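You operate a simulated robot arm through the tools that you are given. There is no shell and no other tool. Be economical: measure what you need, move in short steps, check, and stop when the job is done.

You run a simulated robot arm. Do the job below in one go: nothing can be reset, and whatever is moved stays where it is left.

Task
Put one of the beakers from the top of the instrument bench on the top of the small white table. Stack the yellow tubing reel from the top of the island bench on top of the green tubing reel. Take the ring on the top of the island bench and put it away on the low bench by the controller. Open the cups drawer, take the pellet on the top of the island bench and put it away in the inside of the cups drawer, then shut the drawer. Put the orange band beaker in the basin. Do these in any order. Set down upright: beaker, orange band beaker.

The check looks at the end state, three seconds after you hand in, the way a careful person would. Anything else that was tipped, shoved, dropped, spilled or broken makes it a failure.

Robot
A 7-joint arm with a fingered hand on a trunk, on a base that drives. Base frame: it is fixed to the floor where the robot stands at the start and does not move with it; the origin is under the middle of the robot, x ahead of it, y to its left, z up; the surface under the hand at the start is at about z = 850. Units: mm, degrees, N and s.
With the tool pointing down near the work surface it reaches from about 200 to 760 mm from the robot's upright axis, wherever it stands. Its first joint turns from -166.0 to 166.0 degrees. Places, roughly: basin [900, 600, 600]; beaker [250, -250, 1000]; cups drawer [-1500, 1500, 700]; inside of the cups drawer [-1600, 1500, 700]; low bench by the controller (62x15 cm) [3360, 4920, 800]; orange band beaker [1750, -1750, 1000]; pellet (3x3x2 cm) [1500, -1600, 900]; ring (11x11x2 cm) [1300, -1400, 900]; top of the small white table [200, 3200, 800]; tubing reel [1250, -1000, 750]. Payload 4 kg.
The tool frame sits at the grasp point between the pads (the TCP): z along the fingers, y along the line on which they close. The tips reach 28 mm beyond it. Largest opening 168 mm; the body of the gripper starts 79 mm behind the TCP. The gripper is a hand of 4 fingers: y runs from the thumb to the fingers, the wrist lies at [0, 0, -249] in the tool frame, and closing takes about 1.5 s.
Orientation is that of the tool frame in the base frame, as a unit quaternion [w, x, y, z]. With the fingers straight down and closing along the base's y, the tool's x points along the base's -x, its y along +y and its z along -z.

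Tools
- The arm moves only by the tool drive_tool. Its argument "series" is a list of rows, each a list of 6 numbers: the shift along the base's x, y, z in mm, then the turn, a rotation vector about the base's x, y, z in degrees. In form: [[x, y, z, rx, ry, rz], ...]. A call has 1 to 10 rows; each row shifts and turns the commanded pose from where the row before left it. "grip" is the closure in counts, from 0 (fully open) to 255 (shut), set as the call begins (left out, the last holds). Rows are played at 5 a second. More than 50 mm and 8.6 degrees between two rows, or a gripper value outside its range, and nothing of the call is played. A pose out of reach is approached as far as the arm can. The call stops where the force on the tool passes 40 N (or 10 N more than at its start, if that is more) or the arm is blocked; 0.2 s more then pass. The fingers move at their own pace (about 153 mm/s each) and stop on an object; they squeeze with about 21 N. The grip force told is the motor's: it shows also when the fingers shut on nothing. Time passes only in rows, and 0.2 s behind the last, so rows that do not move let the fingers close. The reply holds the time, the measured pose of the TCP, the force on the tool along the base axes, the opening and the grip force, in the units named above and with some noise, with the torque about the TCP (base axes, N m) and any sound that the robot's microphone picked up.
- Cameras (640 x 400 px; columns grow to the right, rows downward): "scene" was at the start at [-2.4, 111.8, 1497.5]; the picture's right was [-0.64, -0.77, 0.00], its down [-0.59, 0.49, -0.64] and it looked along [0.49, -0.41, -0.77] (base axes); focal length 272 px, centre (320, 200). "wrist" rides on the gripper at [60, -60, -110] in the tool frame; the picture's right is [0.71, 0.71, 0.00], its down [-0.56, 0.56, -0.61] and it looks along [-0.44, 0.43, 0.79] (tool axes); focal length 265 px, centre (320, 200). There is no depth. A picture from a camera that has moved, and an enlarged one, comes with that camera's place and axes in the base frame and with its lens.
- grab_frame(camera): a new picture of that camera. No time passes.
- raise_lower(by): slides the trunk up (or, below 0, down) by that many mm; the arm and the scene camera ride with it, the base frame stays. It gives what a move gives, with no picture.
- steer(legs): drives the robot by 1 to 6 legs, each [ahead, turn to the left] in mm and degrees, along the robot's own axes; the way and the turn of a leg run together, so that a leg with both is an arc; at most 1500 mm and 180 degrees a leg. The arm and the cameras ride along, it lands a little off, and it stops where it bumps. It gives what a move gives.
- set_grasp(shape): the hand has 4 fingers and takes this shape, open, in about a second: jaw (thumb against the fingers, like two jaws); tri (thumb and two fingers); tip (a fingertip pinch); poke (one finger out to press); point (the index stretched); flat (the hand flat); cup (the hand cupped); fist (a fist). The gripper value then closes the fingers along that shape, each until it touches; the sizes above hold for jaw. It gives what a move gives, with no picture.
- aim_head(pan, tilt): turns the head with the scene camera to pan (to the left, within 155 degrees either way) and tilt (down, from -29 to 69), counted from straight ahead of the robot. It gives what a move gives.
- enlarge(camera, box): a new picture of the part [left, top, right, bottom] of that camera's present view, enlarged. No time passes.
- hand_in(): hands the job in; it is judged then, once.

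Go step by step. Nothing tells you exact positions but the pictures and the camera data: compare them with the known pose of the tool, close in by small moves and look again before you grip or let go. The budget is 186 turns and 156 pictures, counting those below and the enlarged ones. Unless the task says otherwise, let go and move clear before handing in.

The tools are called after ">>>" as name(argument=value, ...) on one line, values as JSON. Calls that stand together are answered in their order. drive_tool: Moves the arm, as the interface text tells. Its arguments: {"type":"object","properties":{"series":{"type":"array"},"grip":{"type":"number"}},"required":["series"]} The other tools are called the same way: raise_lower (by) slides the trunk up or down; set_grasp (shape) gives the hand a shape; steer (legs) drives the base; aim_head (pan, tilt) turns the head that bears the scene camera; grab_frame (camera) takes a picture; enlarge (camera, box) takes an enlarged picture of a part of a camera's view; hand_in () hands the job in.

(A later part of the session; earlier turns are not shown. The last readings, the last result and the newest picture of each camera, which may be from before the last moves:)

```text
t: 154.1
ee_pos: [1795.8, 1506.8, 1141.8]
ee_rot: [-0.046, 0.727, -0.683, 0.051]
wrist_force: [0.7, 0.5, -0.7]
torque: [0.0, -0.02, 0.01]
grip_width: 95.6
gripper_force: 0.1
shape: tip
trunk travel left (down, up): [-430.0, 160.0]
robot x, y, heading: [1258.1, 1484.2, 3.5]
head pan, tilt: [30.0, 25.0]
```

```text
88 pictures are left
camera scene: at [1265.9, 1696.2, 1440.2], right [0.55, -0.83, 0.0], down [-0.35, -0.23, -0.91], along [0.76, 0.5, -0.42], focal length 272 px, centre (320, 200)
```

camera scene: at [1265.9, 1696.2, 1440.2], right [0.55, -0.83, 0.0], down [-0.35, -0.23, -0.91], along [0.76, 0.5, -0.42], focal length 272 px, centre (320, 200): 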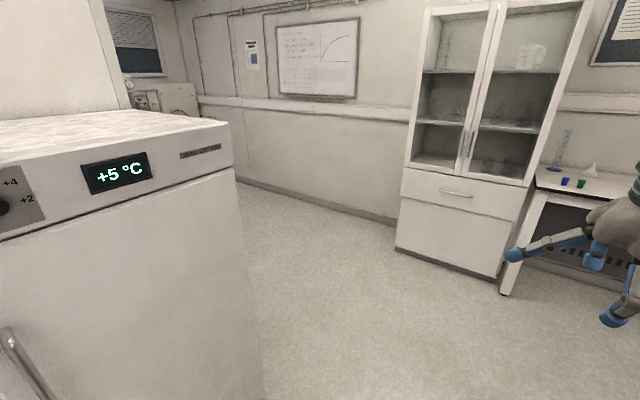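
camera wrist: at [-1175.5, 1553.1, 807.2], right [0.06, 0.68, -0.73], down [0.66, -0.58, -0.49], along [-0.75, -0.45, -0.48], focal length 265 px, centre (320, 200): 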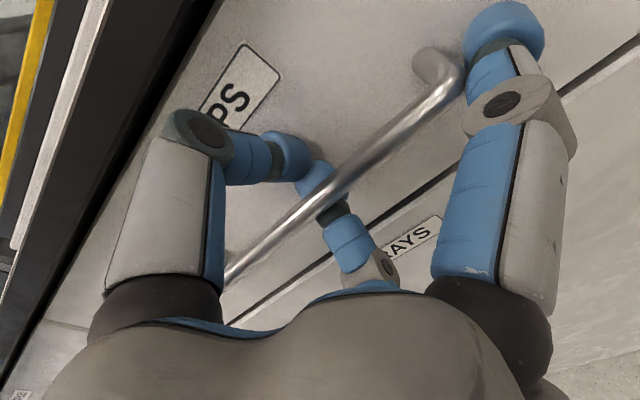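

The aisle past the sink is about 1.1 m wide, with a blue-lid bin at its corner (~2000,720). Driving to x≈2480 and turning down the aisle.

>>> steer(legs=[[1220, -3.6], [0, -90], [500, 0]])

>>> aim_head(pan=0, tilt=30)

>>> grab_frame(camera="scene")

```text
t: 166.7
ee_pos: [2503.7, 524.1, 1140.7]
ee_rot: [-0.004, -0.02, 0.997, -0.069]
wrist_force: [-0.4, 0.9, 0.4]
torque: [0.04, 0.0, -0.02]
grip_width: 95.6
gripper_force: 0.1
shape: tip
trunk travel left (down, up): [-430.0, 160.0]
robot x, y, heading: [2496.7, 1056.7, -87.4]
head pan, tilt: [30.0, 25.0]
```

```text
t: 167.6
ee_pos: [2503.9, 524.9, 1141.5]
ee_rot: [-0.004, -0.02, 0.997, -0.069]
wrist_force: [0.2, 0.3, 0.1]
torque: [-0.02, -0.02, 0.01]
grip_width: 95.7
gripper_force: 0.1
shape: tip
trunk travel left (down, up): [-430.0, 160.0]
robot x, y, heading: [2499.7, 1063.4, -87.5]
head pan, tilt: [0.0, 30.0]
```

```text
87 pictures are left
camera scene: at [2660.4, 1034.9, 1432.3], right [-1.0, -0.04, 0.0], down [-0.02, 0.5, -0.87], along [0.04, -0.87, -0.5], focal length 272 px, centre (320, 200)
```

scene: 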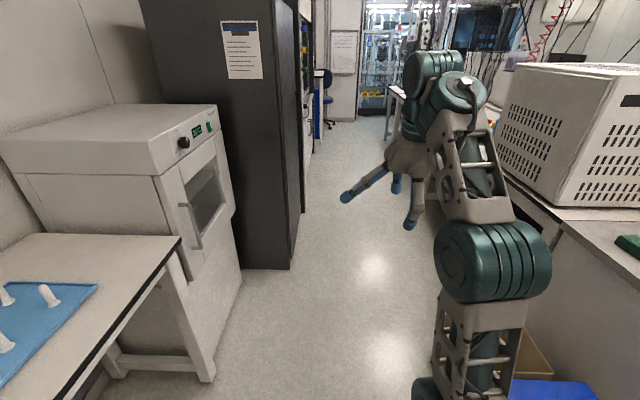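

The aisle is clear between the fridge (x≈2950) and island (x≈1860). Driving down it and looking at the island top.

>>> steer(legs=[[1300, -4], [780, 0]])

>>> aim_head(pan=-80, tilt=35)

>>> grab_frame(camera="scene")

```text
t: 177.9
ee_pos: [2523.9, -1549.5, 1142.1]
ee_rot: [-0.006, -0.004, 0.998, -0.069]
wrist_force: [0.3, 0.1, -0.4]
torque: [0.03, -0.01, 0.01]
grip_width: 95.6
gripper_force: 0.0
shape: tip
trunk travel left (down, up): [-430.0, 160.0]
robot x, y, heading: [2529.8, -1013.3, -89.4]
head pan, tilt: [0.0, 30.0]
```

```text
t: 179.5
ee_pos: [2522.2, -1549.2, 1141.9]
ee_rot: [-0.005, -0.003, 0.998, -0.067]
wrist_force: [0.2, -0.2, 0.4]
torque: [0.03, 0.02, 0.03]
grip_width: 95.8
gripper_force: 0.0
shape: tip
trunk travel left (down, up): [-430.0, 160.0]
robot x, y, heading: [2533.5, -1013.2, -89.5]
head pan, tilt: [-80.0, 35.0]
```

```text
86 pictures are left
camera scene: at [2607.7, -969.0, 1424.5], right [-0.18, 0.98, 0.0], down [0.56, 0.1, -0.82], along [-0.81, -0.15, -0.57], focal length 272 px, centre (320, 200)
```

scene: 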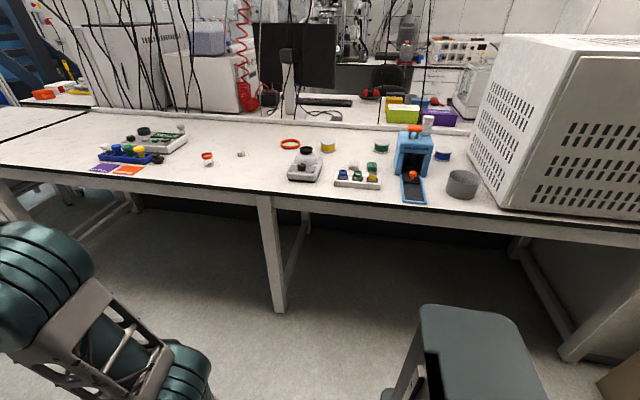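

I can see all the target items on the island. Enlarging to localise them.

>>> enlarge(camera="scene", box=[180, 110, 420, 210])

```text
2.67 times, centred on (300, 160) of scene
camera zoom: at [2607.7, -969.0, 1424.5], right [-0.18, 0.98, 0.0], down [0.56, 0.1, -0.82], along [-0.81, -0.15, -0.57], focal length 724 px, centre (373, 307)
```

zoom: 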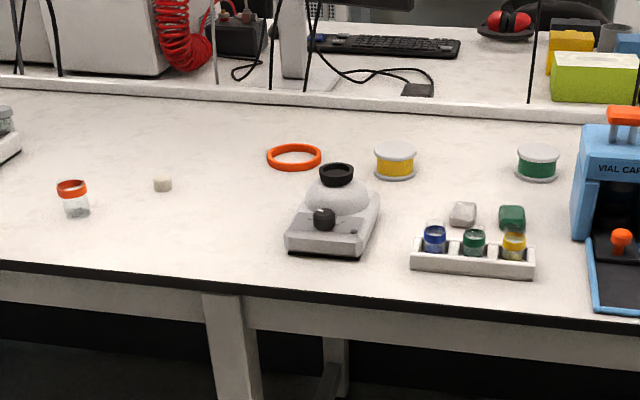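

Positions: ring (1329,-1361), yellow reel (1343,-1160), green reel (1307,-895), pellet (1495,-1561), orange beaker (1604,-1669); bench edge x≈1768. I'll face the bench and close in.

>>> steer(legs=[[0, -90], [450, 0]])

>>> aim_head(pan=25, tilt=50)

>>> grab_frame(camera="scene")

```text
t: 186.1
ee_pos: [1532.9, -1015.4, 1141.2]
ee_rot: [-0.052, 0.697, 0.713, -0.046]
wrist_force: [0.5, -0.2, -0.1]
torque: [0.0, 0.01, 0.02]
grip_width: 95.7
gripper_force: 0.0
shape: tip
trunk travel left (down, up): [-430.0, 160.0]
robot x, y, heading: [2072.2, -1021.7, -178.8]
head pan, tilt: [-80.0, 35.0]
```

```text
t: 187.9
ee_pos: [1533.4, -1015.0, 1141.9]
ee_rot: [-0.052, 0.698, 0.713, -0.046]
wrist_force: [-0.2, 0.2, 0.2]
torque: [0.05, 0.01, 0.03]
grip_width: 95.6
gripper_force: 0.1
shape: tip
trunk travel left (down, up): [-430.0, 160.0]
robot x, y, heading: [2068.0, -1023.5, -178.6]
head pan, tilt: [25.0, 50.0]
```

```text
84 pictures are left
camera scene: at [2062.3, -1217.1, 1402.7], right [-0.44, 0.9, 0.0], down [0.69, 0.34, -0.64], along [-0.58, -0.28, -0.77], focal length 272 px, centre (320, 200)
```

scene: 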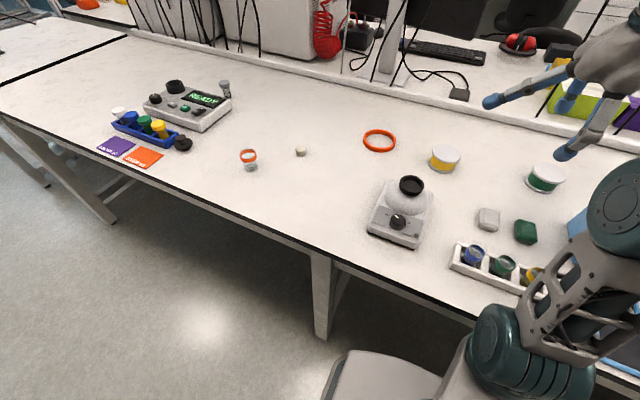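

Reel estimates refined: yellow (1350,-1150), green (1312,-890). I'll set jaw shape, level the hand, and move over the yellow reel.

>>> set_grasp(shape="jaw")

>>> drive_tool(series=[[-36, -27, 0, 0, -4, 0], [-36, -27, 0, 0, -4, 0], [-36, -27, -20, 0, 0, 0], [-36, -27, -30, 0, 0, 0], [-36, -27, -30, 0, 0, 0], [0, 0, -30, 0, 0, 0]], grip=70)

>>> grab_frame(camera="wrist")

>>> grab_frame(camera="scene")

```text
t: 188.8
ee_pos: [1533.2, -1016.9, 1141.8]
ee_rot: [-0.052, 0.698, 0.713, -0.046]
wrist_force: [0.9, -0.8, 0.0]
torque: [0.01, -0.01, 0.0]
grip_width: 168.1
gripper_force: 0.2
shape: jaw
trunk travel left (down, up): [-430.0, 160.0]
robot x, y, heading: [2070.1, -1023.0, -178.7]
head pan, tilt: [25.0, 50.0]
```

```text
refused: row 4 steps farther than a row can; nothing moved
```

```text
83 pictures are left
camera wrist: at [1486.2, -955.8, 1260.6], right [0.69, 0.72, -0.09], down [0.65, -0.55, 0.53], along [0.33, -0.42, -0.85], focal length 265 px, centre (320, 200)
```

wrist: 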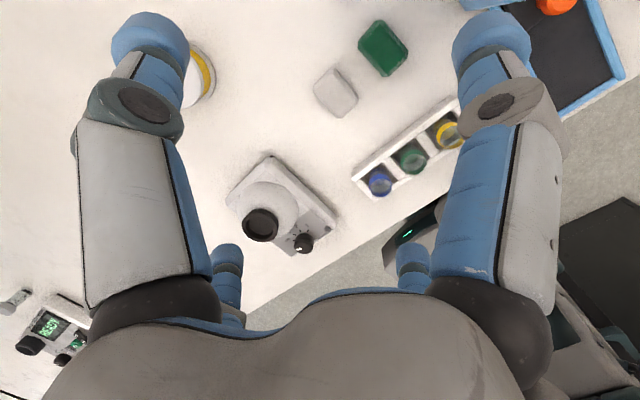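

```text
82 pictures are left
camera scene: at [2062.3, -1217.1, 1402.7], right [-0.44, 0.9, 0.0], down [0.69, 0.34, -0.64], along [-0.58, -0.28, -0.77], focal length 272 px, centre (320, 200)
```

scene: 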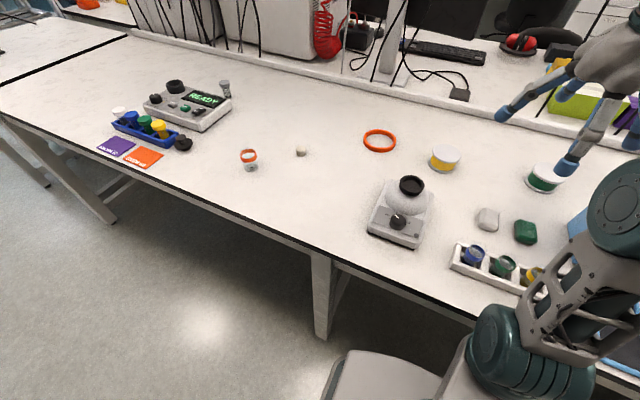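

>>> drive_tool(series=[[-36, -27, 0, 0, -4, 0], [-36, -27, 0, 0, -4, 0], [-36, -27, 0, 0, 0, 0], [-36, -27, 0, 0, 0, 0], [-36, -27, 0, 0, 0, 0], [0, 0, -45, 0, 0, 0], [0, 0, -45, 0, 0, 0], [0, 0, -40, 0, 0, 0]], grip=70)

>>> grab_frame(camera="wrist")

>>> grab_frame(camera="scene")

```text
t: 190.6
ee_pos: [1459.9, -1138.6, 935.4]
ee_rot: [-0.002, 0.698, 0.716, 0.003]
wrist_force: [0.2, -1.1, 0.1]
torque: [0.11, 0.06, 0.02]
grip_width: 122.2
gripper_force: 0.2
shape: jaw
out of reach, approached as far as the arm can: row 1, 2, 3, 4, 5
trunk travel left (down, up): [-430.0, 160.0]
robot x, y, heading: [2068.7, -1020.1, -178.7]
head pan, tilt: [25.0, 50.0]
```

```text
81 pictures are left
camera wrist: at [1396.0, -1078.4, 1046.7], right [0.69, 0.72, 0.01], down [0.57, -0.55, 0.61], along [0.45, -0.42, -0.79], focal length 265 px, centre (320, 200)
```

wrist: 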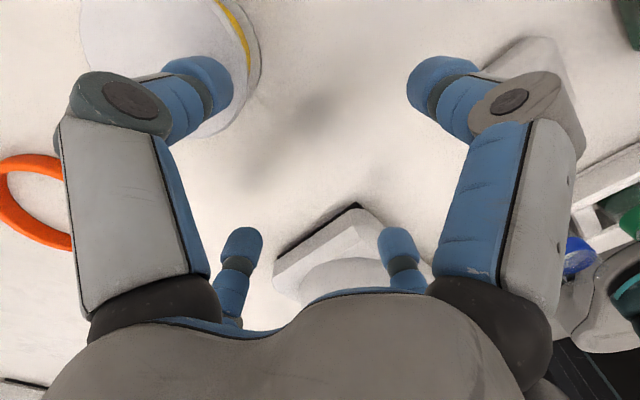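

```text
80 pictures are left
camera scene: at [2062.9, -1218.4, 1402.6], right [-0.44, 0.9, 0.0], down [0.69, 0.34, -0.64], along [-0.58, -0.28, -0.77], focal length 272 px, centre (320, 200)
```

scene: 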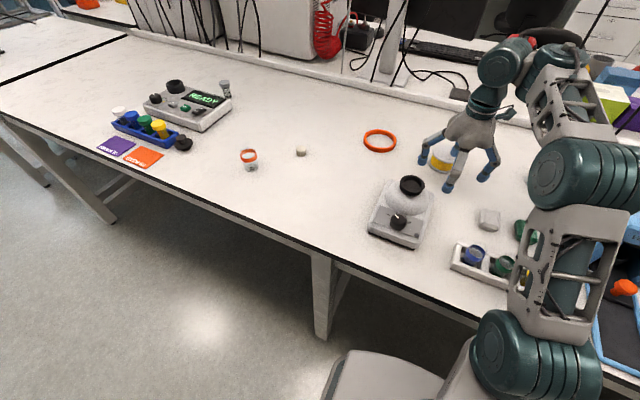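

The arm stopped short at that height (1460,-1139,935). Raising slightly, then stepping in over the reel.

>>> drive_tool(series=[[0, 0, 25, 0, 0, 0], [-30, -3, 0, 0, 0, 0], [-30, -3, 0, 0, 0, 0], [-30, -3, 0, 0, 0, 0], [-18, -3, 0, 0, 0, 0]])

>>> grab_frame(camera="wrist")

>>> enlarge(camera="scene", box=[360, 80, 600, 220])

```text
t: 191.8
ee_pos: [1365.9, -1144.2, 951.8]
ee_rot: [-0.002, 0.699, 0.715, 0.005]
wrist_force: [0.4, -0.4, -0.3]
torque: [-0.02, -0.02, 0.03]
grip_width: 121.9
gripper_force: 0.0
shape: jaw
out of reach, approached as far as the arm can: row 5
trunk travel left (down, up): [-430.0, 160.0]
robot x, y, heading: [2070.8, -1021.2, -178.8]
head pan, tilt: [25.0, 50.0]
```

```text
79 pictures are left
camera wrist: at [1302.5, -1083.6, 1063.1], right [0.69, 0.72, 0.01], down [0.57, -0.55, 0.61], along [0.45, -0.42, -0.79], focal length 265 px, centre (320, 200)
```

wrist: 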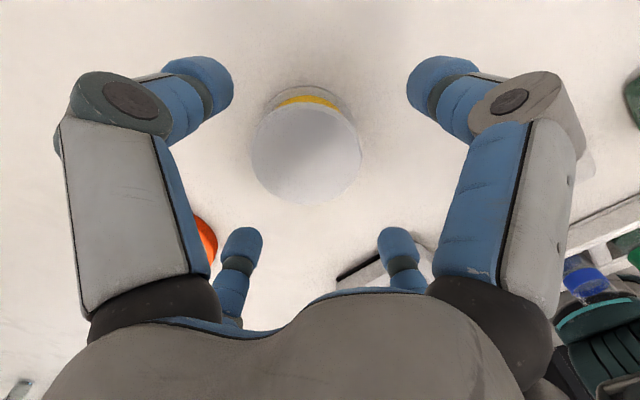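

```text
2.67 times, centred on (480, 150) of scene
camera zoom: at [2061.5, -1217.3, 1402.7], right [-0.44, 0.9, 0.0], down [0.69, 0.34, -0.64], along [-0.58, -0.28, -0.77], focal length 724 px, centre (-107, 333)
```

zoom: 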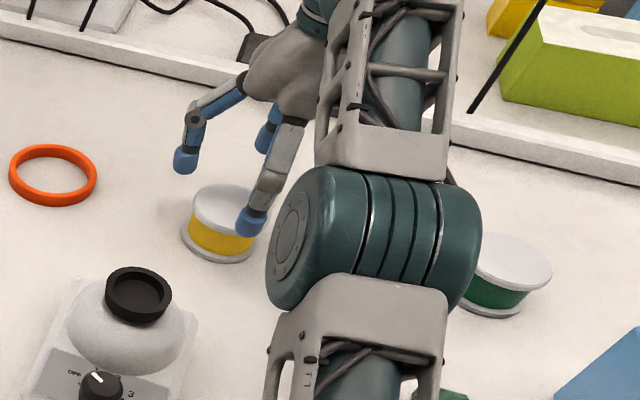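

The reel is about 78 mm across, centre (1363,-1153), nearly under the TCP. Nudging and descending to z≈886.

>>> drive_tool(series=[[-2, -8, -10, 0, 0, 0], [-1, 0, -20, 0, 0, 0], [0, 0, -20, 0, 0, 0], [0, 0, -16, 0, 0, 0]])

>>> grab_frame(camera="wrist")

```text
t: 192.8
ee_pos: [1362.1, -1150.9, 886.7]
ee_rot: [-0.002, 0.7, 0.715, 0.003]
wrist_force: [0.2, -0.2, -0.1]
torque: [-0.01, 0.02, 0.0]
grip_width: 122.0
gripper_force: 0.1
shape: jaw
trunk travel left (down, up): [-430.0, 160.0]
robot x, y, heading: [2070.5, -1017.5, -178.8]
head pan, tilt: [25.0, 50.0]
```

```text
77 pictures are left
camera wrist: at [1299.2, -1090.5, 998.3], right [0.69, 0.72, 0.01], down [0.57, -0.55, 0.61], along [0.44, -0.42, -0.79], focal length 265 px, centre (320, 200)
```

wrist: 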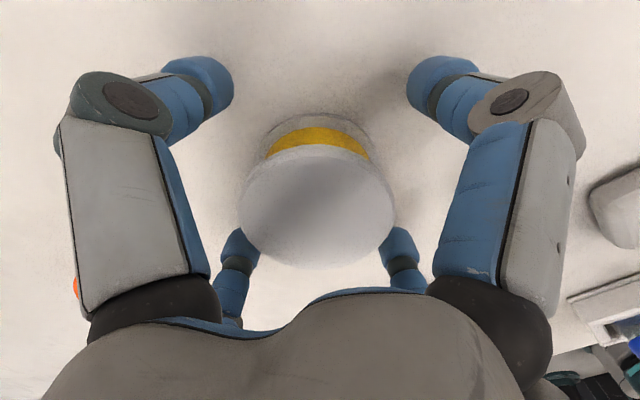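

Well centred. Closing on the yellow reel and lifting.

>>> drive_tool(series=[[0, 0, 0, 0, 0, 0], [0, 0, 0, 0, 0, 0], [0, 0, 0, 0, 0, 0], [0, 0, 0, 0, 0, 0], [0, 0, 0, 0, 0, 0], [0, 0, 0, 0, 0, 0]], grip=255)

>>> drive_tool(series=[[0, 0, 5, 0, 0, 0], [0, 0, 10, 0, 0, 0], [0, 0, 20, 0, 0, 0], [0, 0, 25, 0, 0, 0]])

>>> grab_frame(camera="wrist")

>>> enlarge(camera="scene", box=[360, 60, 640, 220])

```text
t: 194.2
ee_pos: [1361.6, -1151.1, 888.0]
ee_rot: [-0.002, 0.699, 0.716, 0.004]
wrist_force: [-0.6, -0.4, -0.3]
torque: [0.01, -0.01, 0.0]
grip_width: 60.1
gripper_force: 21.2
shape: jaw
trunk travel left (down, up): [-430.0, 160.0]
robot x, y, heading: [2070.4, -1021.4, -178.7]
head pan, tilt: [25.0, 50.0]
```

```text
t: 195.2
ee_pos: [1363.7, -1153.5, 946.5]
ee_rot: [-0.002, 0.699, 0.715, 0.004]
wrist_force: [0.2, 0.0, -0.5]
torque: [0.0, 0.03, -0.01]
grip_width: 60.1
gripper_force: 21.2
shape: jaw
trunk travel left (down, up): [-430.0, 160.0]
robot x, y, heading: [2068.0, -1017.8, -178.7]
head pan, tilt: [25.0, 50.0]
```

```text
76 pictures are left
camera wrist: at [1300.7, -1093.2, 1056.9], right [0.69, 0.72, 0.01], down [0.57, -0.55, 0.61], along [0.45, -0.42, -0.79], focal length 265 px, centre (320, 200)
```

wrist: 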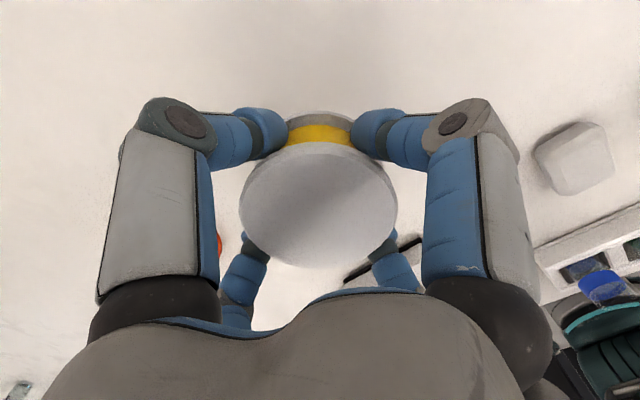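

```text
2.29 times, centred on (500, 140) of scene
camera zoom: at [2062.2, -1217.5, 1402.7], right [-0.44, 0.9, 0.0], down [0.69, 0.34, -0.64], along [-0.58, -0.28, -0.77], focal length 621 px, centre (-91, 337)
```

zoom: 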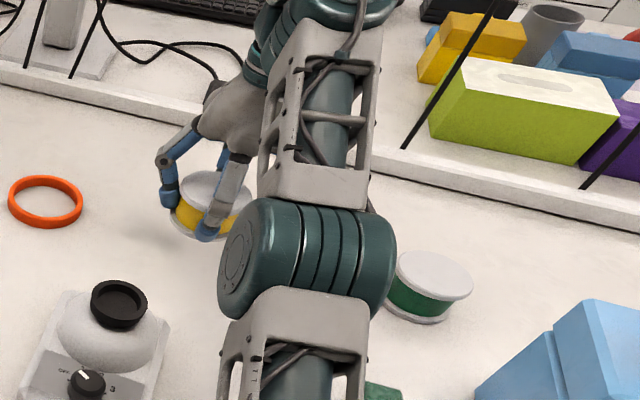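

The yellow reel is gripped on its spool. Green is at about (1328,-893); I'll drive 50 mm closer for reach, then raise the reel.

>>> drive_tool(series=[[0, 0, 20, 0, 0, 0], [0, 0, 20, 0, 0, 0]])

>>> steer(legs=[[50, 0]])

>>> aim_head(pan=5, tilt=45)

>>> grab_frame(camera="scene")

```text
t: 195.8
ee_pos: [1378.3, -1147.6, 976.8]
ee_rot: [-0.003, 0.699, 0.715, 0.004]
wrist_force: [0.2, -0.1, -1.8]
torque: [0.01, -0.02, 0.02]
grip_width: 60.4
gripper_force: 20.7
shape: jaw
out of reach, approached as far as the arm can: row 1, 2
trunk travel left (down, up): [-430.0, 160.0]
robot x, y, heading: [2067.4, -1020.3, -178.7]
head pan, tilt: [25.0, 50.0]
```

```text
t: 196.7
ee_pos: [1358.7, -1146.4, 973.4]
ee_rot: [-0.01, 0.699, 0.715, -0.003]
wrist_force: [-0.9, -1.5, -0.8]
torque: [-0.03, -0.03, -0.03]
grip_width: 59.9
gripper_force: 21.1
shape: jaw
trunk travel left (down, up): [-430.0, 160.0]
robot x, y, heading: [2017.3, -1019.9, -178.5]
head pan, tilt: [25.0, 50.0]
```

```text
t: 197.6
ee_pos: [1345.7, -1142.3, 929.3]
ee_rot: [0.003, 0.699, 0.715, 0.009]
wrist_force: [0.2, -0.4, -1.1]
torque: [-0.01, 0.04, -0.03]
grip_width: 59.9
gripper_force: 21.4
shape: jaw
trunk travel left (down, up): [-430.0, 160.0]
robot x, y, heading: [2018.7, -1022.0, -178.9]
head pan, tilt: [5.0, 45.0]
```

```text
74 pictures are left
camera scene: at [2070.5, -1193.2, 1417.3], right [-0.11, 0.99, 0.01], down [0.67, 0.08, -0.74], along [-0.74, -0.08, -0.67], focal length 272 px, centre (320, 200)
```

scene: 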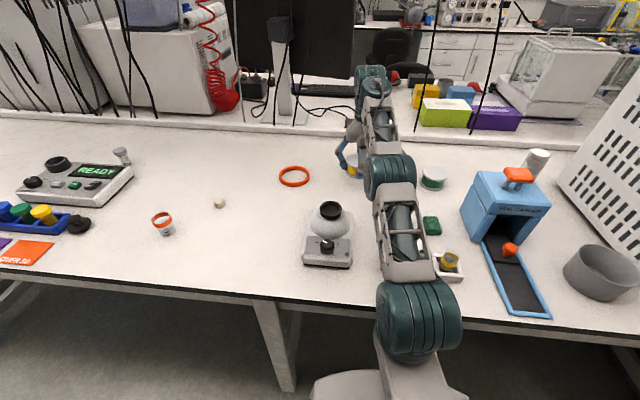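

The TCP sank about 45 mm after the drive. Checking whether the arm has settled.

>>> drive_tool(series=[[0, 0, 0, 0, 0, 0]])

>>> enlarge(camera="scene", box=[280, 60, 520, 360])

>>> grab_frame(camera="wrist")

```text
t: 198.2
ee_pos: [1335.3, -1139.0, 883.4]
ee_rot: [0.015, 0.698, 0.716, 0.021]
wrist_force: [-2.3, -2.6, 19.8]
torque: [-0.22, 0.77, 0.1]
grip_width: 61.9
gripper_force: 20.6
shape: jaw
trunk travel left (down, up): [-430.0, 160.0]
robot x, y, heading: [2018.3, -1019.0, -178.6]
head pan, tilt: [5.0, 45.0]
stopped in row 1: the arm was blocked; the commanded pose is now the measured one
```

```text
1.33 times, centred on (400, 210) of scene
camera zoom: at [2070.0, -1192.2, 1417.0], right [-0.11, 0.99, 0.0], down [0.67, 0.08, -0.74], along [-0.74, -0.08, -0.67], focal length 362 px, centre (213, 187)
```

zoom: 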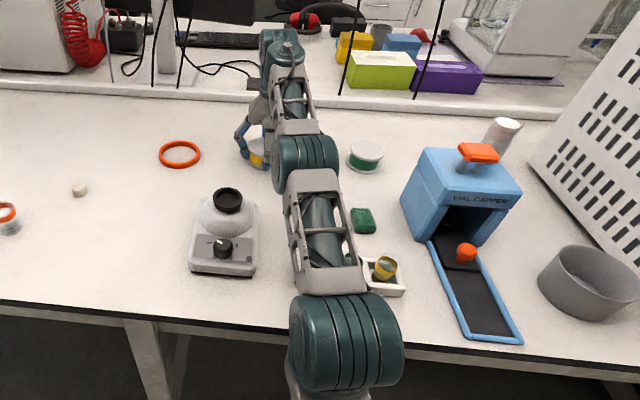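

```text
72 pictures are left
camera wrist: at [1267.1, -1078.8, 992.3], right [0.69, 0.72, 0.04], down [0.54, -0.55, 0.64], along [0.48, -0.42, -0.77], focal length 265 px, centre (320, 200)
```

wrist: 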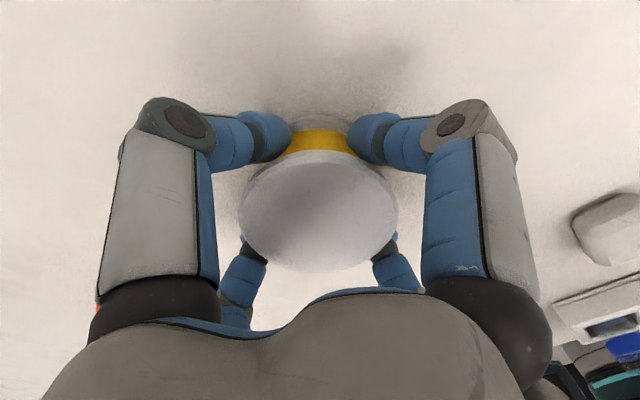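

The robot seems tipped slightly, likely the low elbow pressing on the bench edge. Raising the trunk lifts both arm and reel.

>>> raise_lower(by=60)

>>> grab_frame(camera="scene")

```text
t: 199.2
ee_pos: [1308.3, -1147.3, 957.8]
ee_rot: [0.016, 0.696, 0.717, 0.022]
wrist_force: [1.1, -0.9, -0.2]
torque: [0.07, 0.19, -0.02]
grip_width: 59.5
gripper_force: 21.1
shape: jaw
trunk travel left (down, up): [-490.0, 100.0]
robot x, y, heading: [2019.3, -1022.6, -178.4]
head pan, tilt: [5.0, 45.0]
```

```text
71 pictures are left
camera scene: at [2010.8, -1193.1, 1470.3], right [-0.11, 0.99, 0.0], down [0.7, 0.08, -0.71], along [-0.71, -0.08, -0.7], focal length 272 px, centre (320, 200)
```

scene: 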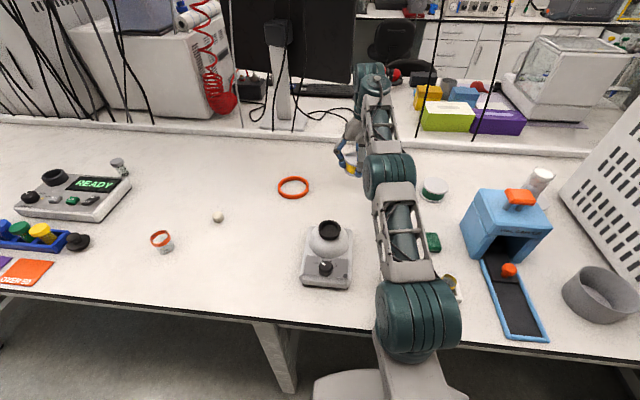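

The robot is level again. Raising the trunk a bit more, levelling the hand, and moving over the green reel.

>>> raise_lower(by=40)

>>> drive_tool(series=[[3, 20, 0, -0.5, 3.1, 0], [3, 40, 0, 0, 0, 0], [3, 40, 0, 0, 0, 0], [3, 40, 0, 0, 0, 0], [3, 40, 0, 0, 0, 0], [3, 40, 0, 0, 0, 0], [2, 32, 0, 0, 0, 0]])

>>> grab_frame(camera="wrist")

>>> grab_frame(camera="scene")

```text
t: 200.0
ee_pos: [1297.9, -1142.5, 985.0]
ee_rot: [0.022, 0.699, 0.715, 0.028]
wrist_force: [0.1, 0.7, -1.7]
torque: [0.01, -0.02, 0.0]
grip_width: 59.9
gripper_force: 21.2
shape: jaw
trunk travel left (down, up): [-530.0, 60.0]
robot x, y, heading: [2022.7, -1019.5, -178.8]
head pan, tilt: [5.0, 45.0]
```

```text
t: 201.6
ee_pos: [1319.0, -891.7, 986.5]
ee_rot: [0.004, 0.699, 0.715, 0.005]
wrist_force: [0.0, -0.5, -0.6]
torque: [0.0, 0.0, -0.01]
grip_width: 59.4
gripper_force: 20.6
shape: jaw
trunk travel left (down, up): [-530.0, 60.0]
robot x, y, heading: [2019.8, -1017.4, -178.4]
head pan, tilt: [5.0, 45.0]
```

```text
70 pictures are left
camera wrist: at [1253.4, -830.4, 1095.3], right [0.69, 0.72, 0.01], down [0.56, -0.54, 0.62], along [0.46, -0.42, -0.78], focal length 265 px, centre (320, 200)
```

wrist: 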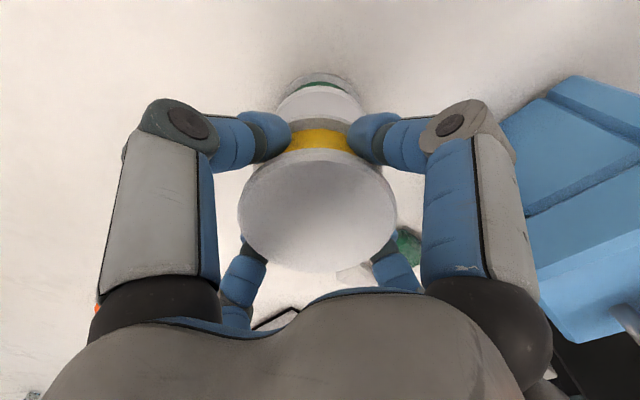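

```text
69 pictures are left
camera scene: at [1999.7, -1192.7, 1509.7], right [-0.11, 0.99, 0.0], down [0.7, 0.08, -0.71], along [-0.7, -0.08, -0.71], focal length 272 px, centre (320, 200)
```

scene: 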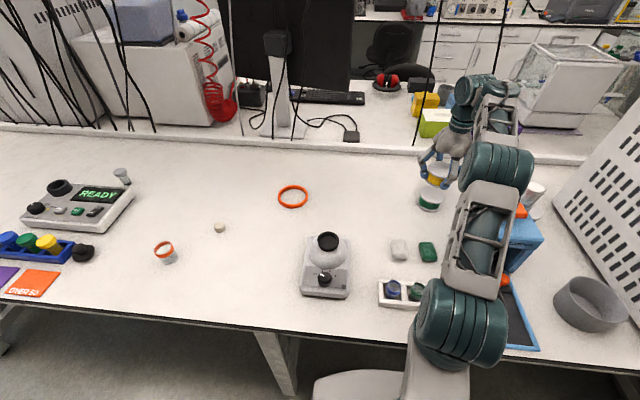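

The green reel lies just beyond the yellow one in the wrist view. Enlarging to align precisely.

>>> enlarge(camera="wrist", box=[230, 50, 410, 170])

>>> enlarge(camera="scene", box=[370, 130, 490, 230])

```text
3.33 times, centred on (320, 110) of wrist
camera zoom: at [1253.4, -830.4, 1095.3], right [0.69, 0.72, 0.01], down [0.56, -0.54, 0.62], along [0.46, -0.42, -0.78], focal length 885 px, centre (320, 500)
```

zoom: 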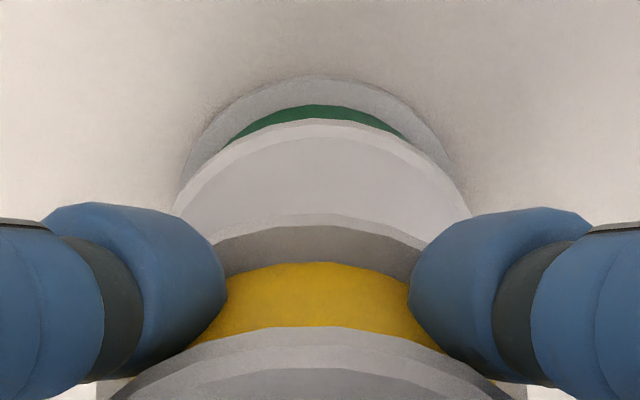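

```text
4.00 times, centred on (430, 180) of scene
camera zoom: at [1999.7, -1192.7, 1509.7], right [-0.11, 0.99, 0.0], down [0.7, 0.08, -0.71], along [-0.7, -0.08, -0.71], focal length 1087 px, centre (-120, 280)
```

zoom: 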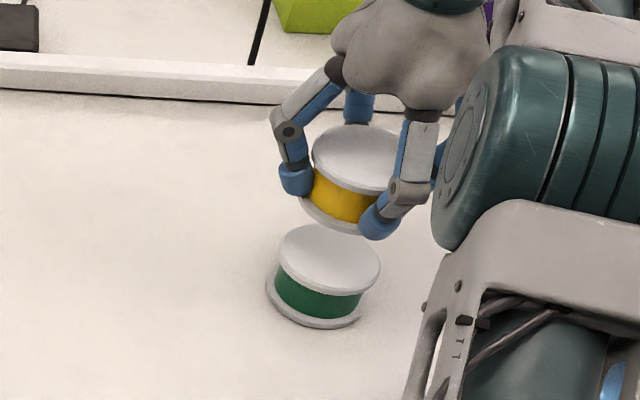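

Green centre is about (1325,-900) and yellow is centred on the TCP. Shifting and lowering to just above.

>>> drive_tool(series=[[6, -8, 0, 0, 0, 0], [0, 0, -20, 0, 0, 0], [0, 0, -20, 0, 0, 0], [0, 0, -8, 0, 0, 0], [0, 0, 0, 0, 0, 0]])

>>> enlarge(camera="scene", box=[370, 130, 490, 230])

>>> enlarge(camera="wrist", box=[230, 50, 410, 170])

```text
t: 202.8
ee_pos: [1324.4, -898.4, 936.1]
ee_rot: [0.005, 0.699, 0.715, 0.006]
wrist_force: [-0.6, 0.2, -0.6]
torque: [0.02, 0.0, 0.0]
grip_width: 59.8
gripper_force: 21.6
shape: jaw
trunk travel left (down, up): [-530.0, 60.0]
robot x, y, heading: [2017.5, -1019.0, -178.7]
head pan, tilt: [5.0, 45.0]
```

```text
4.00 times, centred on (430, 180) of scene
camera zoom: at [1999.6, -1193.1, 1509.7], right [-0.11, 0.99, 0.0], down [0.7, 0.08, -0.71], along [-0.7, -0.08, -0.71], focal length 1087 px, centre (-120, 280)
```

zoom: 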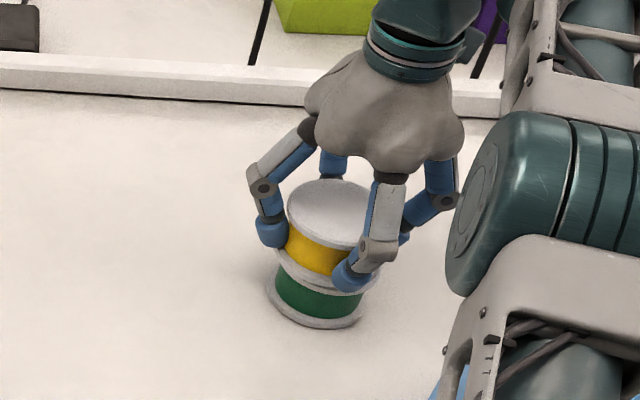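

```text
3.33 times, centred on (320, 110) of wrist
camera zoom: at [1260.6, -837.7, 1046.4], right [0.69, 0.72, 0.01], down [0.56, -0.55, 0.62], along [0.46, -0.42, -0.78], focal length 885 px, centre (320, 500)
```

zoom: 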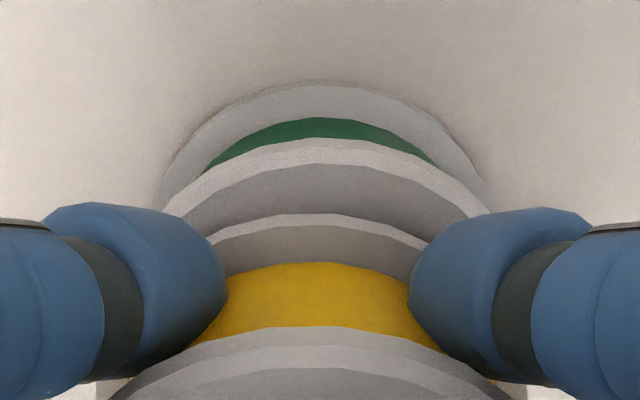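

Aligned within about 2 mm. Lowering in small steps to contact.

>>> drive_tool(series=[[1, 1, -4, 0, 0, 0], [0, 0, -3, 0, 0, 0], [0, 0, 0, 0, 0, 0]])

>>> drive_tool(series=[[0, 0, -3, 0, 0, 0], [0, 0, 0, 0, 0, 0]])

>>> drive_tool(series=[[0, 0, -2, 0, 0, 0], [0, 0, 0, 0, 0, 0]])

>>> enlarge(camera="scene", box=[370, 130, 490, 230])

```text
t: 203.6
ee_pos: [1327.1, -897.7, 932.4]
ee_rot: [0.004, 0.699, 0.715, 0.003]
wrist_force: [-2.1, 0.3, 13.5]
torque: [-0.34, 0.24, -0.05]
grip_width: 59.6
gripper_force: 21.3
shape: jaw
trunk travel left (down, up): [-530.0, 60.0]
robot x, y, heading: [2017.1, -1020.6, -178.9]
head pan, tilt: [5.0, 45.0]
```

```text
t: 204.3
ee_pos: [1326.0, -898.2, 932.5]
ee_rot: [0.0, 0.7, 0.714, 0.002]
wrist_force: [1.4, -0.3, 16.6]
torque: [-0.44, -0.35, 0.04]
grip_width: 59.4
gripper_force: 21.6
shape: jaw
trunk travel left (down, up): [-530.0, 60.0]
robot x, y, heading: [2019.0, -1020.0, -178.6]
head pan, tilt: [5.0, 45.0]
stopped in row 2: the force on the tool passed its limit at 41 N (the readings are from after the stop); the commanded pose is now the measured one
```

```text
t: 205.1
ee_pos: [1324.3, -897.1, 932.2]
ee_rot: [-0.003, 0.699, 0.715, 0.0]
wrist_force: [0.9, 1.0, 19.3]
torque: [-0.44, -0.51, 0.01]
grip_width: 59.7
gripper_force: 21.0
shape: jaw
trunk travel left (down, up): [-530.0, 60.0]
robot x, y, heading: [2019.3, -1022.2, -178.6]
head pan, tilt: [5.0, 45.0]
stopped in row 2: the force on the tool passed its limit at 41 N (the readings are from after the stop); the commanded pose is now the measured one
```

```text
4.00 times, centred on (430, 180) of scene
camera zoom: at [2001.9, -1193.5, 1509.3], right [-0.11, 0.99, 0.0], down [0.7, 0.08, -0.71], along [-0.7, -0.08, -0.71], focal length 1087 px, centre (-120, 280)
```

zoom: 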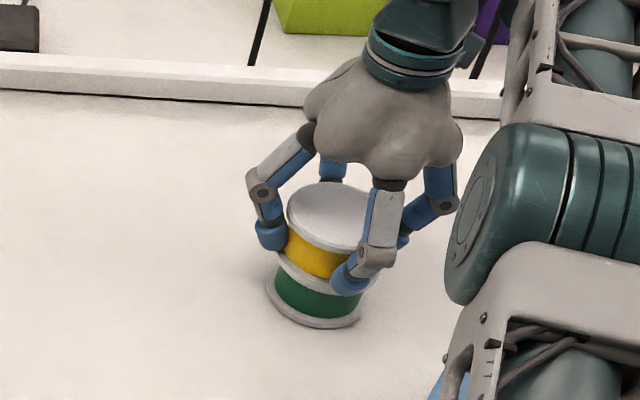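

Seated on the green reel. Releasing and rising straight up.

>>> drive_tool(series=[[0, 0, 1, 0, 0, 0], [0, 0, 0, 0, 0, 0], [0, 0, 0, 0, 0, 0], [0, 0, 0, 0, 0, 0]], grip=60)

>>> drive_tool(series=[[0, 0, 20, 0, 0, 0], [0, 0, 30, 0, 0, 0], [0, 0, 40, 0, 0, 0], [10, 0, 40, 0, 0, 0], [20, 0, 30, 0, 0, 0]])

>>> grab_frame(camera="scene")

```text
t: 206.1
ee_pos: [1323.1, -896.6, 930.4]
ee_rot: [0.0, 0.7, 0.714, 0.002]
wrist_force: [0.7, -0.1, -0.5]
torque: [0.02, -0.02, -0.03]
grip_width: 128.1
gripper_force: 0.0
shape: jaw
trunk travel left (down, up): [-530.0, 60.0]
robot x, y, heading: [2016.2, -1019.7, -178.6]
head pan, tilt: [5.0, 45.0]
```

```text
t: 207.3
ee_pos: [1355.4, -901.8, 1037.3]
ee_rot: [0.0, 0.7, 0.714, 0.002]
wrist_force: [-0.4, -0.1, -1.2]
torque: [0.01, -0.04, -0.03]
grip_width: 128.1
gripper_force: 0.0
shape: jaw
out of reach, approached as far as the arm can: row 3, 4, 5
trunk travel left (down, up): [-530.0, 60.0]
robot x, y, heading: [2019.0, -1017.7, -178.8]
head pan, tilt: [5.0, 45.0]
```

```text
63 pictures are left
camera scene: at [1998.7, -1193.4, 1509.6], right [-0.11, 0.99, 0.0], down [0.7, 0.08, -0.71], along [-0.7, -0.08, -0.71], focal length 272 px, centre (320, 200)
```

scene: 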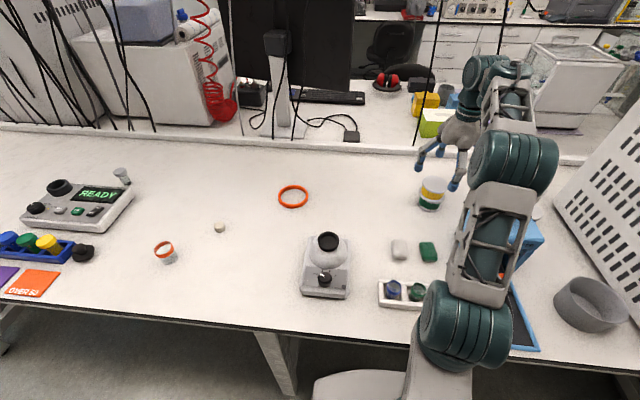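

The yellow reel sits on the green one. Now I'll retract the arm, raise the trunk, and shift along the bench to a station at y≈-1420.

>>> raise_lower(by=60)

>>> drive_tool(series=[[40, -20, 0, 0, 0, 0], [40, -20, 0, 0, 0, 0], [40, -20, 0, 0, 0, 0], [40, -20, 0, 0, 0, 0], [30, -20, 20, 0, 0, 0], [0, -20, 20, 0, 0, 0]])

>>> steer(legs=[[-350, 0], [0, 89], [400, 0], [0, -90], [340, 0]])

>>> aim_head(pan=10, tilt=50)

>>> grab_frame(camera="scene")

```text
t: 208.3
ee_pos: [1355.0, -900.8, 1098.5]
ee_rot: [0.0, 0.7, 0.714, 0.002]
wrist_force: [0.8, 0.7, -0.2]
torque: [0.04, 0.05, 0.01]
grip_width: 128.5
gripper_force: 0.0
shape: jaw
trunk travel left (down, up): [-590.0, 0.0]
robot x, y, heading: [2016.6, -1022.1, -178.8]
head pan, tilt: [5.0, 45.0]
```

```text
t: 209.7
ee_pos: [1545.2, -1022.4, 1141.1]
ee_rot: [0.0, 0.7, 0.714, 0.001]
wrist_force: [-0.3, -0.1, -0.8]
torque: [0.03, 0.02, 0.04]
grip_width: 128.3
gripper_force: 0.1
shape: jaw
trunk travel left (down, up): [-590.0, 0.0]
robot x, y, heading: [2019.5, -1021.9, -178.9]
head pan, tilt: [5.0, 45.0]
```

```text
t: 223.3
ee_pos: [1563.2, -1397.3, 1140.3]
ee_rot: [-0.001, 0.7, 0.714, 0.002]
wrist_force: [-0.1, 0.7, -0.8]
torque: [0.02, 0.01, -0.03]
grip_width: 128.3
gripper_force: 0.0
shape: jaw
trunk travel left (down, up): [-590.0, 0.0]
robot x, y, heading: [2033.3, -1398.4, -178.8]
head pan, tilt: [5.0, 45.0]
```

```text
t: 224.0
ee_pos: [1563.9, -1398.1, 1140.0]
ee_rot: [-0.001, 0.7, 0.714, 0.002]
wrist_force: [-1.1, -0.4, -0.1]
torque: [0.0, 0.01, -0.03]
grip_width: 128.5
gripper_force: 0.0
shape: jaw
trunk travel left (down, up): [-590.0, 0.0]
robot x, y, heading: [2038.8, -1395.4, -178.5]
head pan, tilt: [10.0, 50.0]
```

```text
62 pictures are left
camera scene: at [2023.6, -1576.6, 1562.8], right [-0.19, 0.98, 0.0], down [0.75, 0.15, -0.64], along [-0.63, -0.13, -0.77], focal length 272 px, centre (320, 200)
```

scene: 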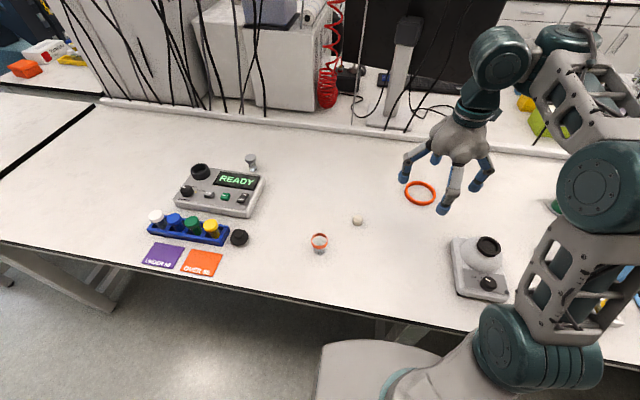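

At the new station: ring (1359,-1366), pellet (1507,-1565), orange-band beaker (1629,-1662). First the orange-band beaker: moving above it.

>>> drive_tool(series=[[11, -44, 0, 0, 0, 0], [11, -44, 0, 0, 0, 0], [11, -44, 0, 0, 0, 0], [11, -44, 0, 0, 0, 0], [11, -44, 0, 0, 0, 0], [11, -44, 0, 0, 0, 0], [0, 0, -45, 0, 0, 0], [0, 0, -45, 0, 0, 0], [0, 0, -45, 0, 0, 0], [0, 0, -40, 0, 0, 0]])

>>> grab_frame(camera="wrist")

```text
t: 226.2
ee_pos: [1629.8, -1661.7, 970.7]
ee_rot: [0.0, 0.7, 0.714, 0.002]
wrist_force: [0.3, 0.0, -0.4]
torque: [0.0, 0.02, 0.01]
grip_width: 128.5
gripper_force: 0.0
shape: jaw
trunk travel left (down, up): [-590.0, 0.0]
robot x, y, heading: [2041.3, -1395.0, -178.6]
head pan, tilt: [10.0, 50.0]
```

```text
61 pictures are left
camera wrist: at [1566.7, -1601.3, 1081.3], right [0.69, 0.72, 0.0], down [0.57, -0.55, 0.61], along [0.44, -0.42, -0.79], focal length 265 px, centre (320, 200)
```

wrist: 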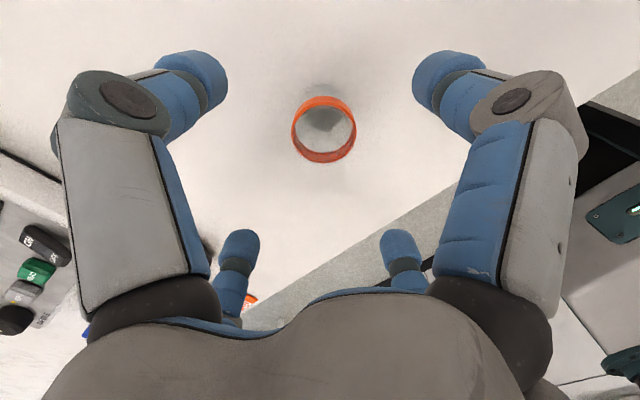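

Its rim is about 46 mm wide at (1624,-1653). Adjusting, descending and closing.

>>> drive_tool(series=[[-5, 9, -20, 0, 0, 0], [0, 0, -25, 0, 0, 0], [0, 0, -25, 0, 0, 0], [0, 0, -16, 0, 0, 0]])

>>> grab_frame(camera="wrist")

>>> drive_tool(series=[[0, 0, 0, 0, 0, 0], [0, 0, 0, 0, 0, 0], [0, 0, 0, 0, 0, 0], [0, 0, 0, 0, 0, 0], [0, 0, 0, 0, 0, 0], [0, 0, 0, 0, 0, 0], [0, 0, 0, 0, 0, 0]], grip=255)

>>> drive_tool(series=[[0, 0, 5, 0, 0, 0], [0, 0, 10, 0, 0, 0], [0, 0, 20, 0, 0, 0], [0, 0, 40, 0, 0, 0], [0, 0, 45, 0, 0, 0], [0, 0, 45, 0, 0, 0], [0, 0, 45, 0, 0, 0], [0, 0, 45, 0, 0, 0]])

>>> grab_frame(camera="wrist")

```text
t: 227.2
ee_pos: [1625.6, -1652.9, 879.8]
ee_rot: [0.0, 0.7, 0.714, 0.002]
wrist_force: [0.0, -0.3, -0.5]
torque: [0.0, 0.01, -0.01]
grip_width: 128.4
gripper_force: 0.1
shape: jaw
trunk travel left (down, up): [-590.0, 0.0]
robot x, y, heading: [2041.3, -1401.4, -178.6]
head pan, tilt: [10.0, 50.0]
```

```text
60 pictures are left
camera wrist: at [1563.0, -1592.4, 990.8], right [0.69, 0.72, 0.0], down [0.57, -0.55, 0.61], along [0.44, -0.42, -0.79], focal length 265 px, centre (320, 200)
```

wrist: 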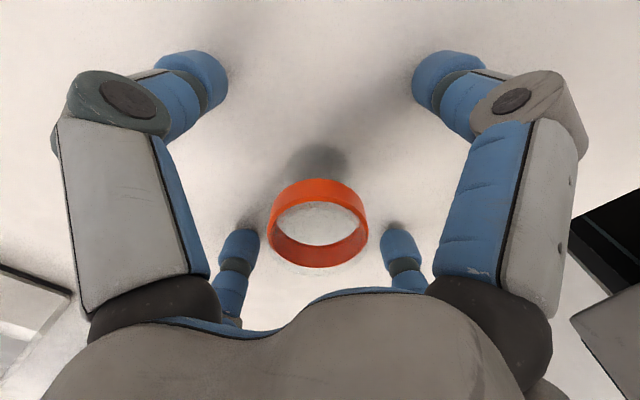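

```text
t: 228.8
ee_pos: [1626.0, -1653.7, 880.2]
ee_rot: [0.0, 0.7, 0.714, 0.002]
wrist_force: [-0.9, 0.6, -0.3]
torque: [0.01, 0.01, 0.0]
grip_width: 37.8
gripper_force: 21.4
shape: jaw
trunk travel left (down, up): [-590.0, 0.0]
robot x, y, heading: [2035.7, -1397.1, -178.8]
head pan, tilt: [10.0, 50.0]
```

```text
t: 230.6
ee_pos: [1626.3, -1653.6, 1134.5]
ee_rot: [0.0, 0.7, 0.714, 0.002]
wrist_force: [0.2, -0.4, -0.5]
torque: [0.04, 0.03, 0.01]
grip_width: 37.8
gripper_force: 20.7
shape: jaw
trunk travel left (down, up): [-590.0, 0.0]
robot x, y, heading: [2033.0, -1395.0, -178.6]
head pan, tilt: [10.0, 50.0]
```

```text
59 pictures are left
camera wrist: at [1564.0, -1594.2, 1245.4], right [0.69, 0.72, 0.0], down [0.57, -0.55, 0.61], along [0.44, -0.42, -0.79], focal length 265 px, centre (320, 200)
```

wrist: 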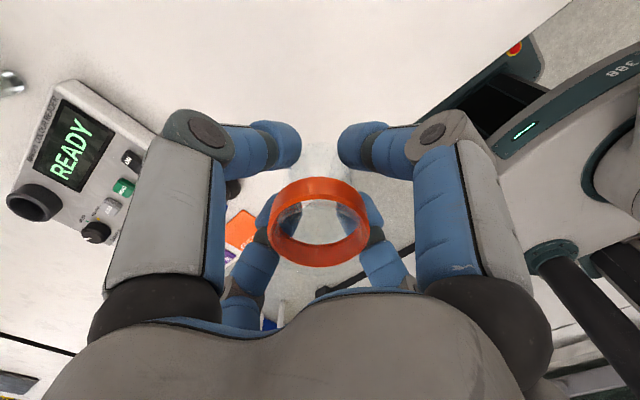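

Held securely. Tucking the arm to centre and driving toward the sink's far side.

>>> drive_tool(series=[[-11, 42, 0, 0, 0, 0], [-11, 42, 0, 0, 0, 0], [-11, 42, 0, 0, 0, 0], [-11, 42, 0, 0, 0, 0], [-11, 42, 0, 0, 0, 0], [-5, 42, 0, 0, 0, 0]])

>>> steer(legs=[[-410, 0], [0, -91.3], [1400, 0]])

```text
t: 232.0
ee_pos: [1566.8, -1399.7, 1133.1]
ee_rot: [0.0, 0.699, 0.715, 0.002]
wrist_force: [0.3, 0.4, -0.4]
torque: [0.01, -0.01, -0.03]
grip_width: 37.6
gripper_force: 20.6
shape: jaw
trunk travel left (down, up): [-590.0, 0.0]
robot x, y, heading: [2037.0, -1396.2, -178.7]
head pan, tilt: [10.0, 50.0]
```

```text
t: 244.8
ee_pos: [2336.0, 464.6, 1133.1]
ee_rot: [0.0, 0.999, 0.037, 0.002]
wrist_force: [-0.1, -0.3, -0.5]
torque: [-0.01, 0.0, -0.01]
grip_width: 37.4
gripper_force: 20.7
shape: jaw
trunk travel left (down, up): [-590.0, 0.0]
robot x, y, heading: [2370.2, -6.7, 94.3]
head pan, tilt: [10.0, 50.0]
```

The heading has drifted to 94°; correcting to keep clear of the blue bin, then turning toward the sink.

>>> steer(legs=[[0, -14], [700, 0], [720, 10], [0, 90], [1480, 0]])

>>> aim_head(pan=70, tilt=35)

>>> grab_frame(camera="scene")

```text
t: 263.6
ee_pos: [619.1, 1374.2, 1133.6]
ee_rot: [-0.001, 0.699, 0.715, 0.002]
wrist_force: [-0.2, -0.6, -0.9]
torque: [0.01, -0.02, -0.02]
grip_width: 37.3
gripper_force: 21.1
shape: jaw
trunk travel left (down, up): [-590.0, 0.0]
robot x, y, heading: [1092.0, 1378.6, -178.4]
head pan, tilt: [10.0, 50.0]
```

```text
t: 264.9
ee_pos: [619.8, 1374.2, 1132.5]
ee_rot: [0.0, 0.699, 0.715, 0.002]
wrist_force: [-0.3, 0.3, 0.5]
torque: [-0.04, -0.01, -0.01]
grip_width: 37.4
gripper_force: 21.1
shape: jaw
trunk travel left (down, up): [-590.0, 0.0]
robot x, y, heading: [1094.1, 1375.4, -178.2]
head pan, tilt: [70.0, 35.0]
```

```text
58 pictures are left
camera scene: at [1124.7, 1131.2, 1584.5], right [-0.95, 0.32, 0.0], down [0.18, 0.54, -0.82], along [-0.26, -0.78, -0.57], focal length 272 px, centre (320, 200)
```

scene: 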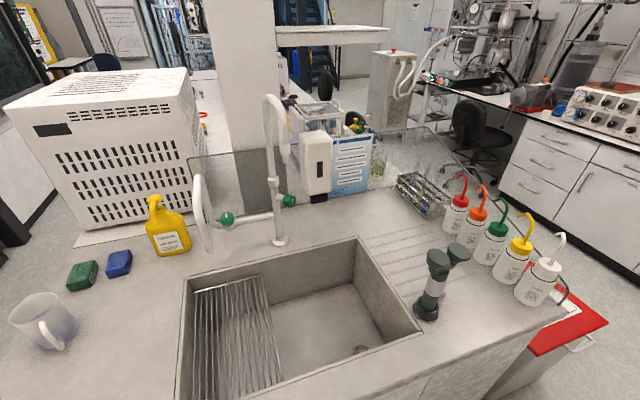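

The basin's flat floor is on the −x half (around (905,590), floor z≈680), with a rack insert on the other half. Checking the faucet's position.

>>> enlarge(camera="scene", box=[170, 80, 450, 400])

```text
1.25 times, centred on (310, 240) of scene
camera zoom: at [1124.7, 1131.2, 1584.5], right [-0.95, 0.32, 0.0], down [0.18, 0.54, -0.82], along [-0.26, -0.78, -0.57], focal length 340 px, centre (332, 150)
```

zoom: 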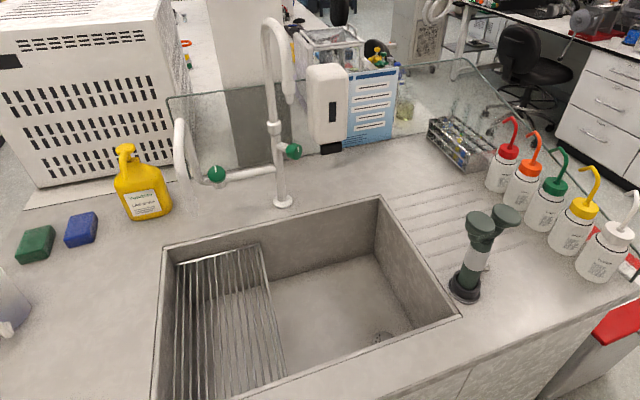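

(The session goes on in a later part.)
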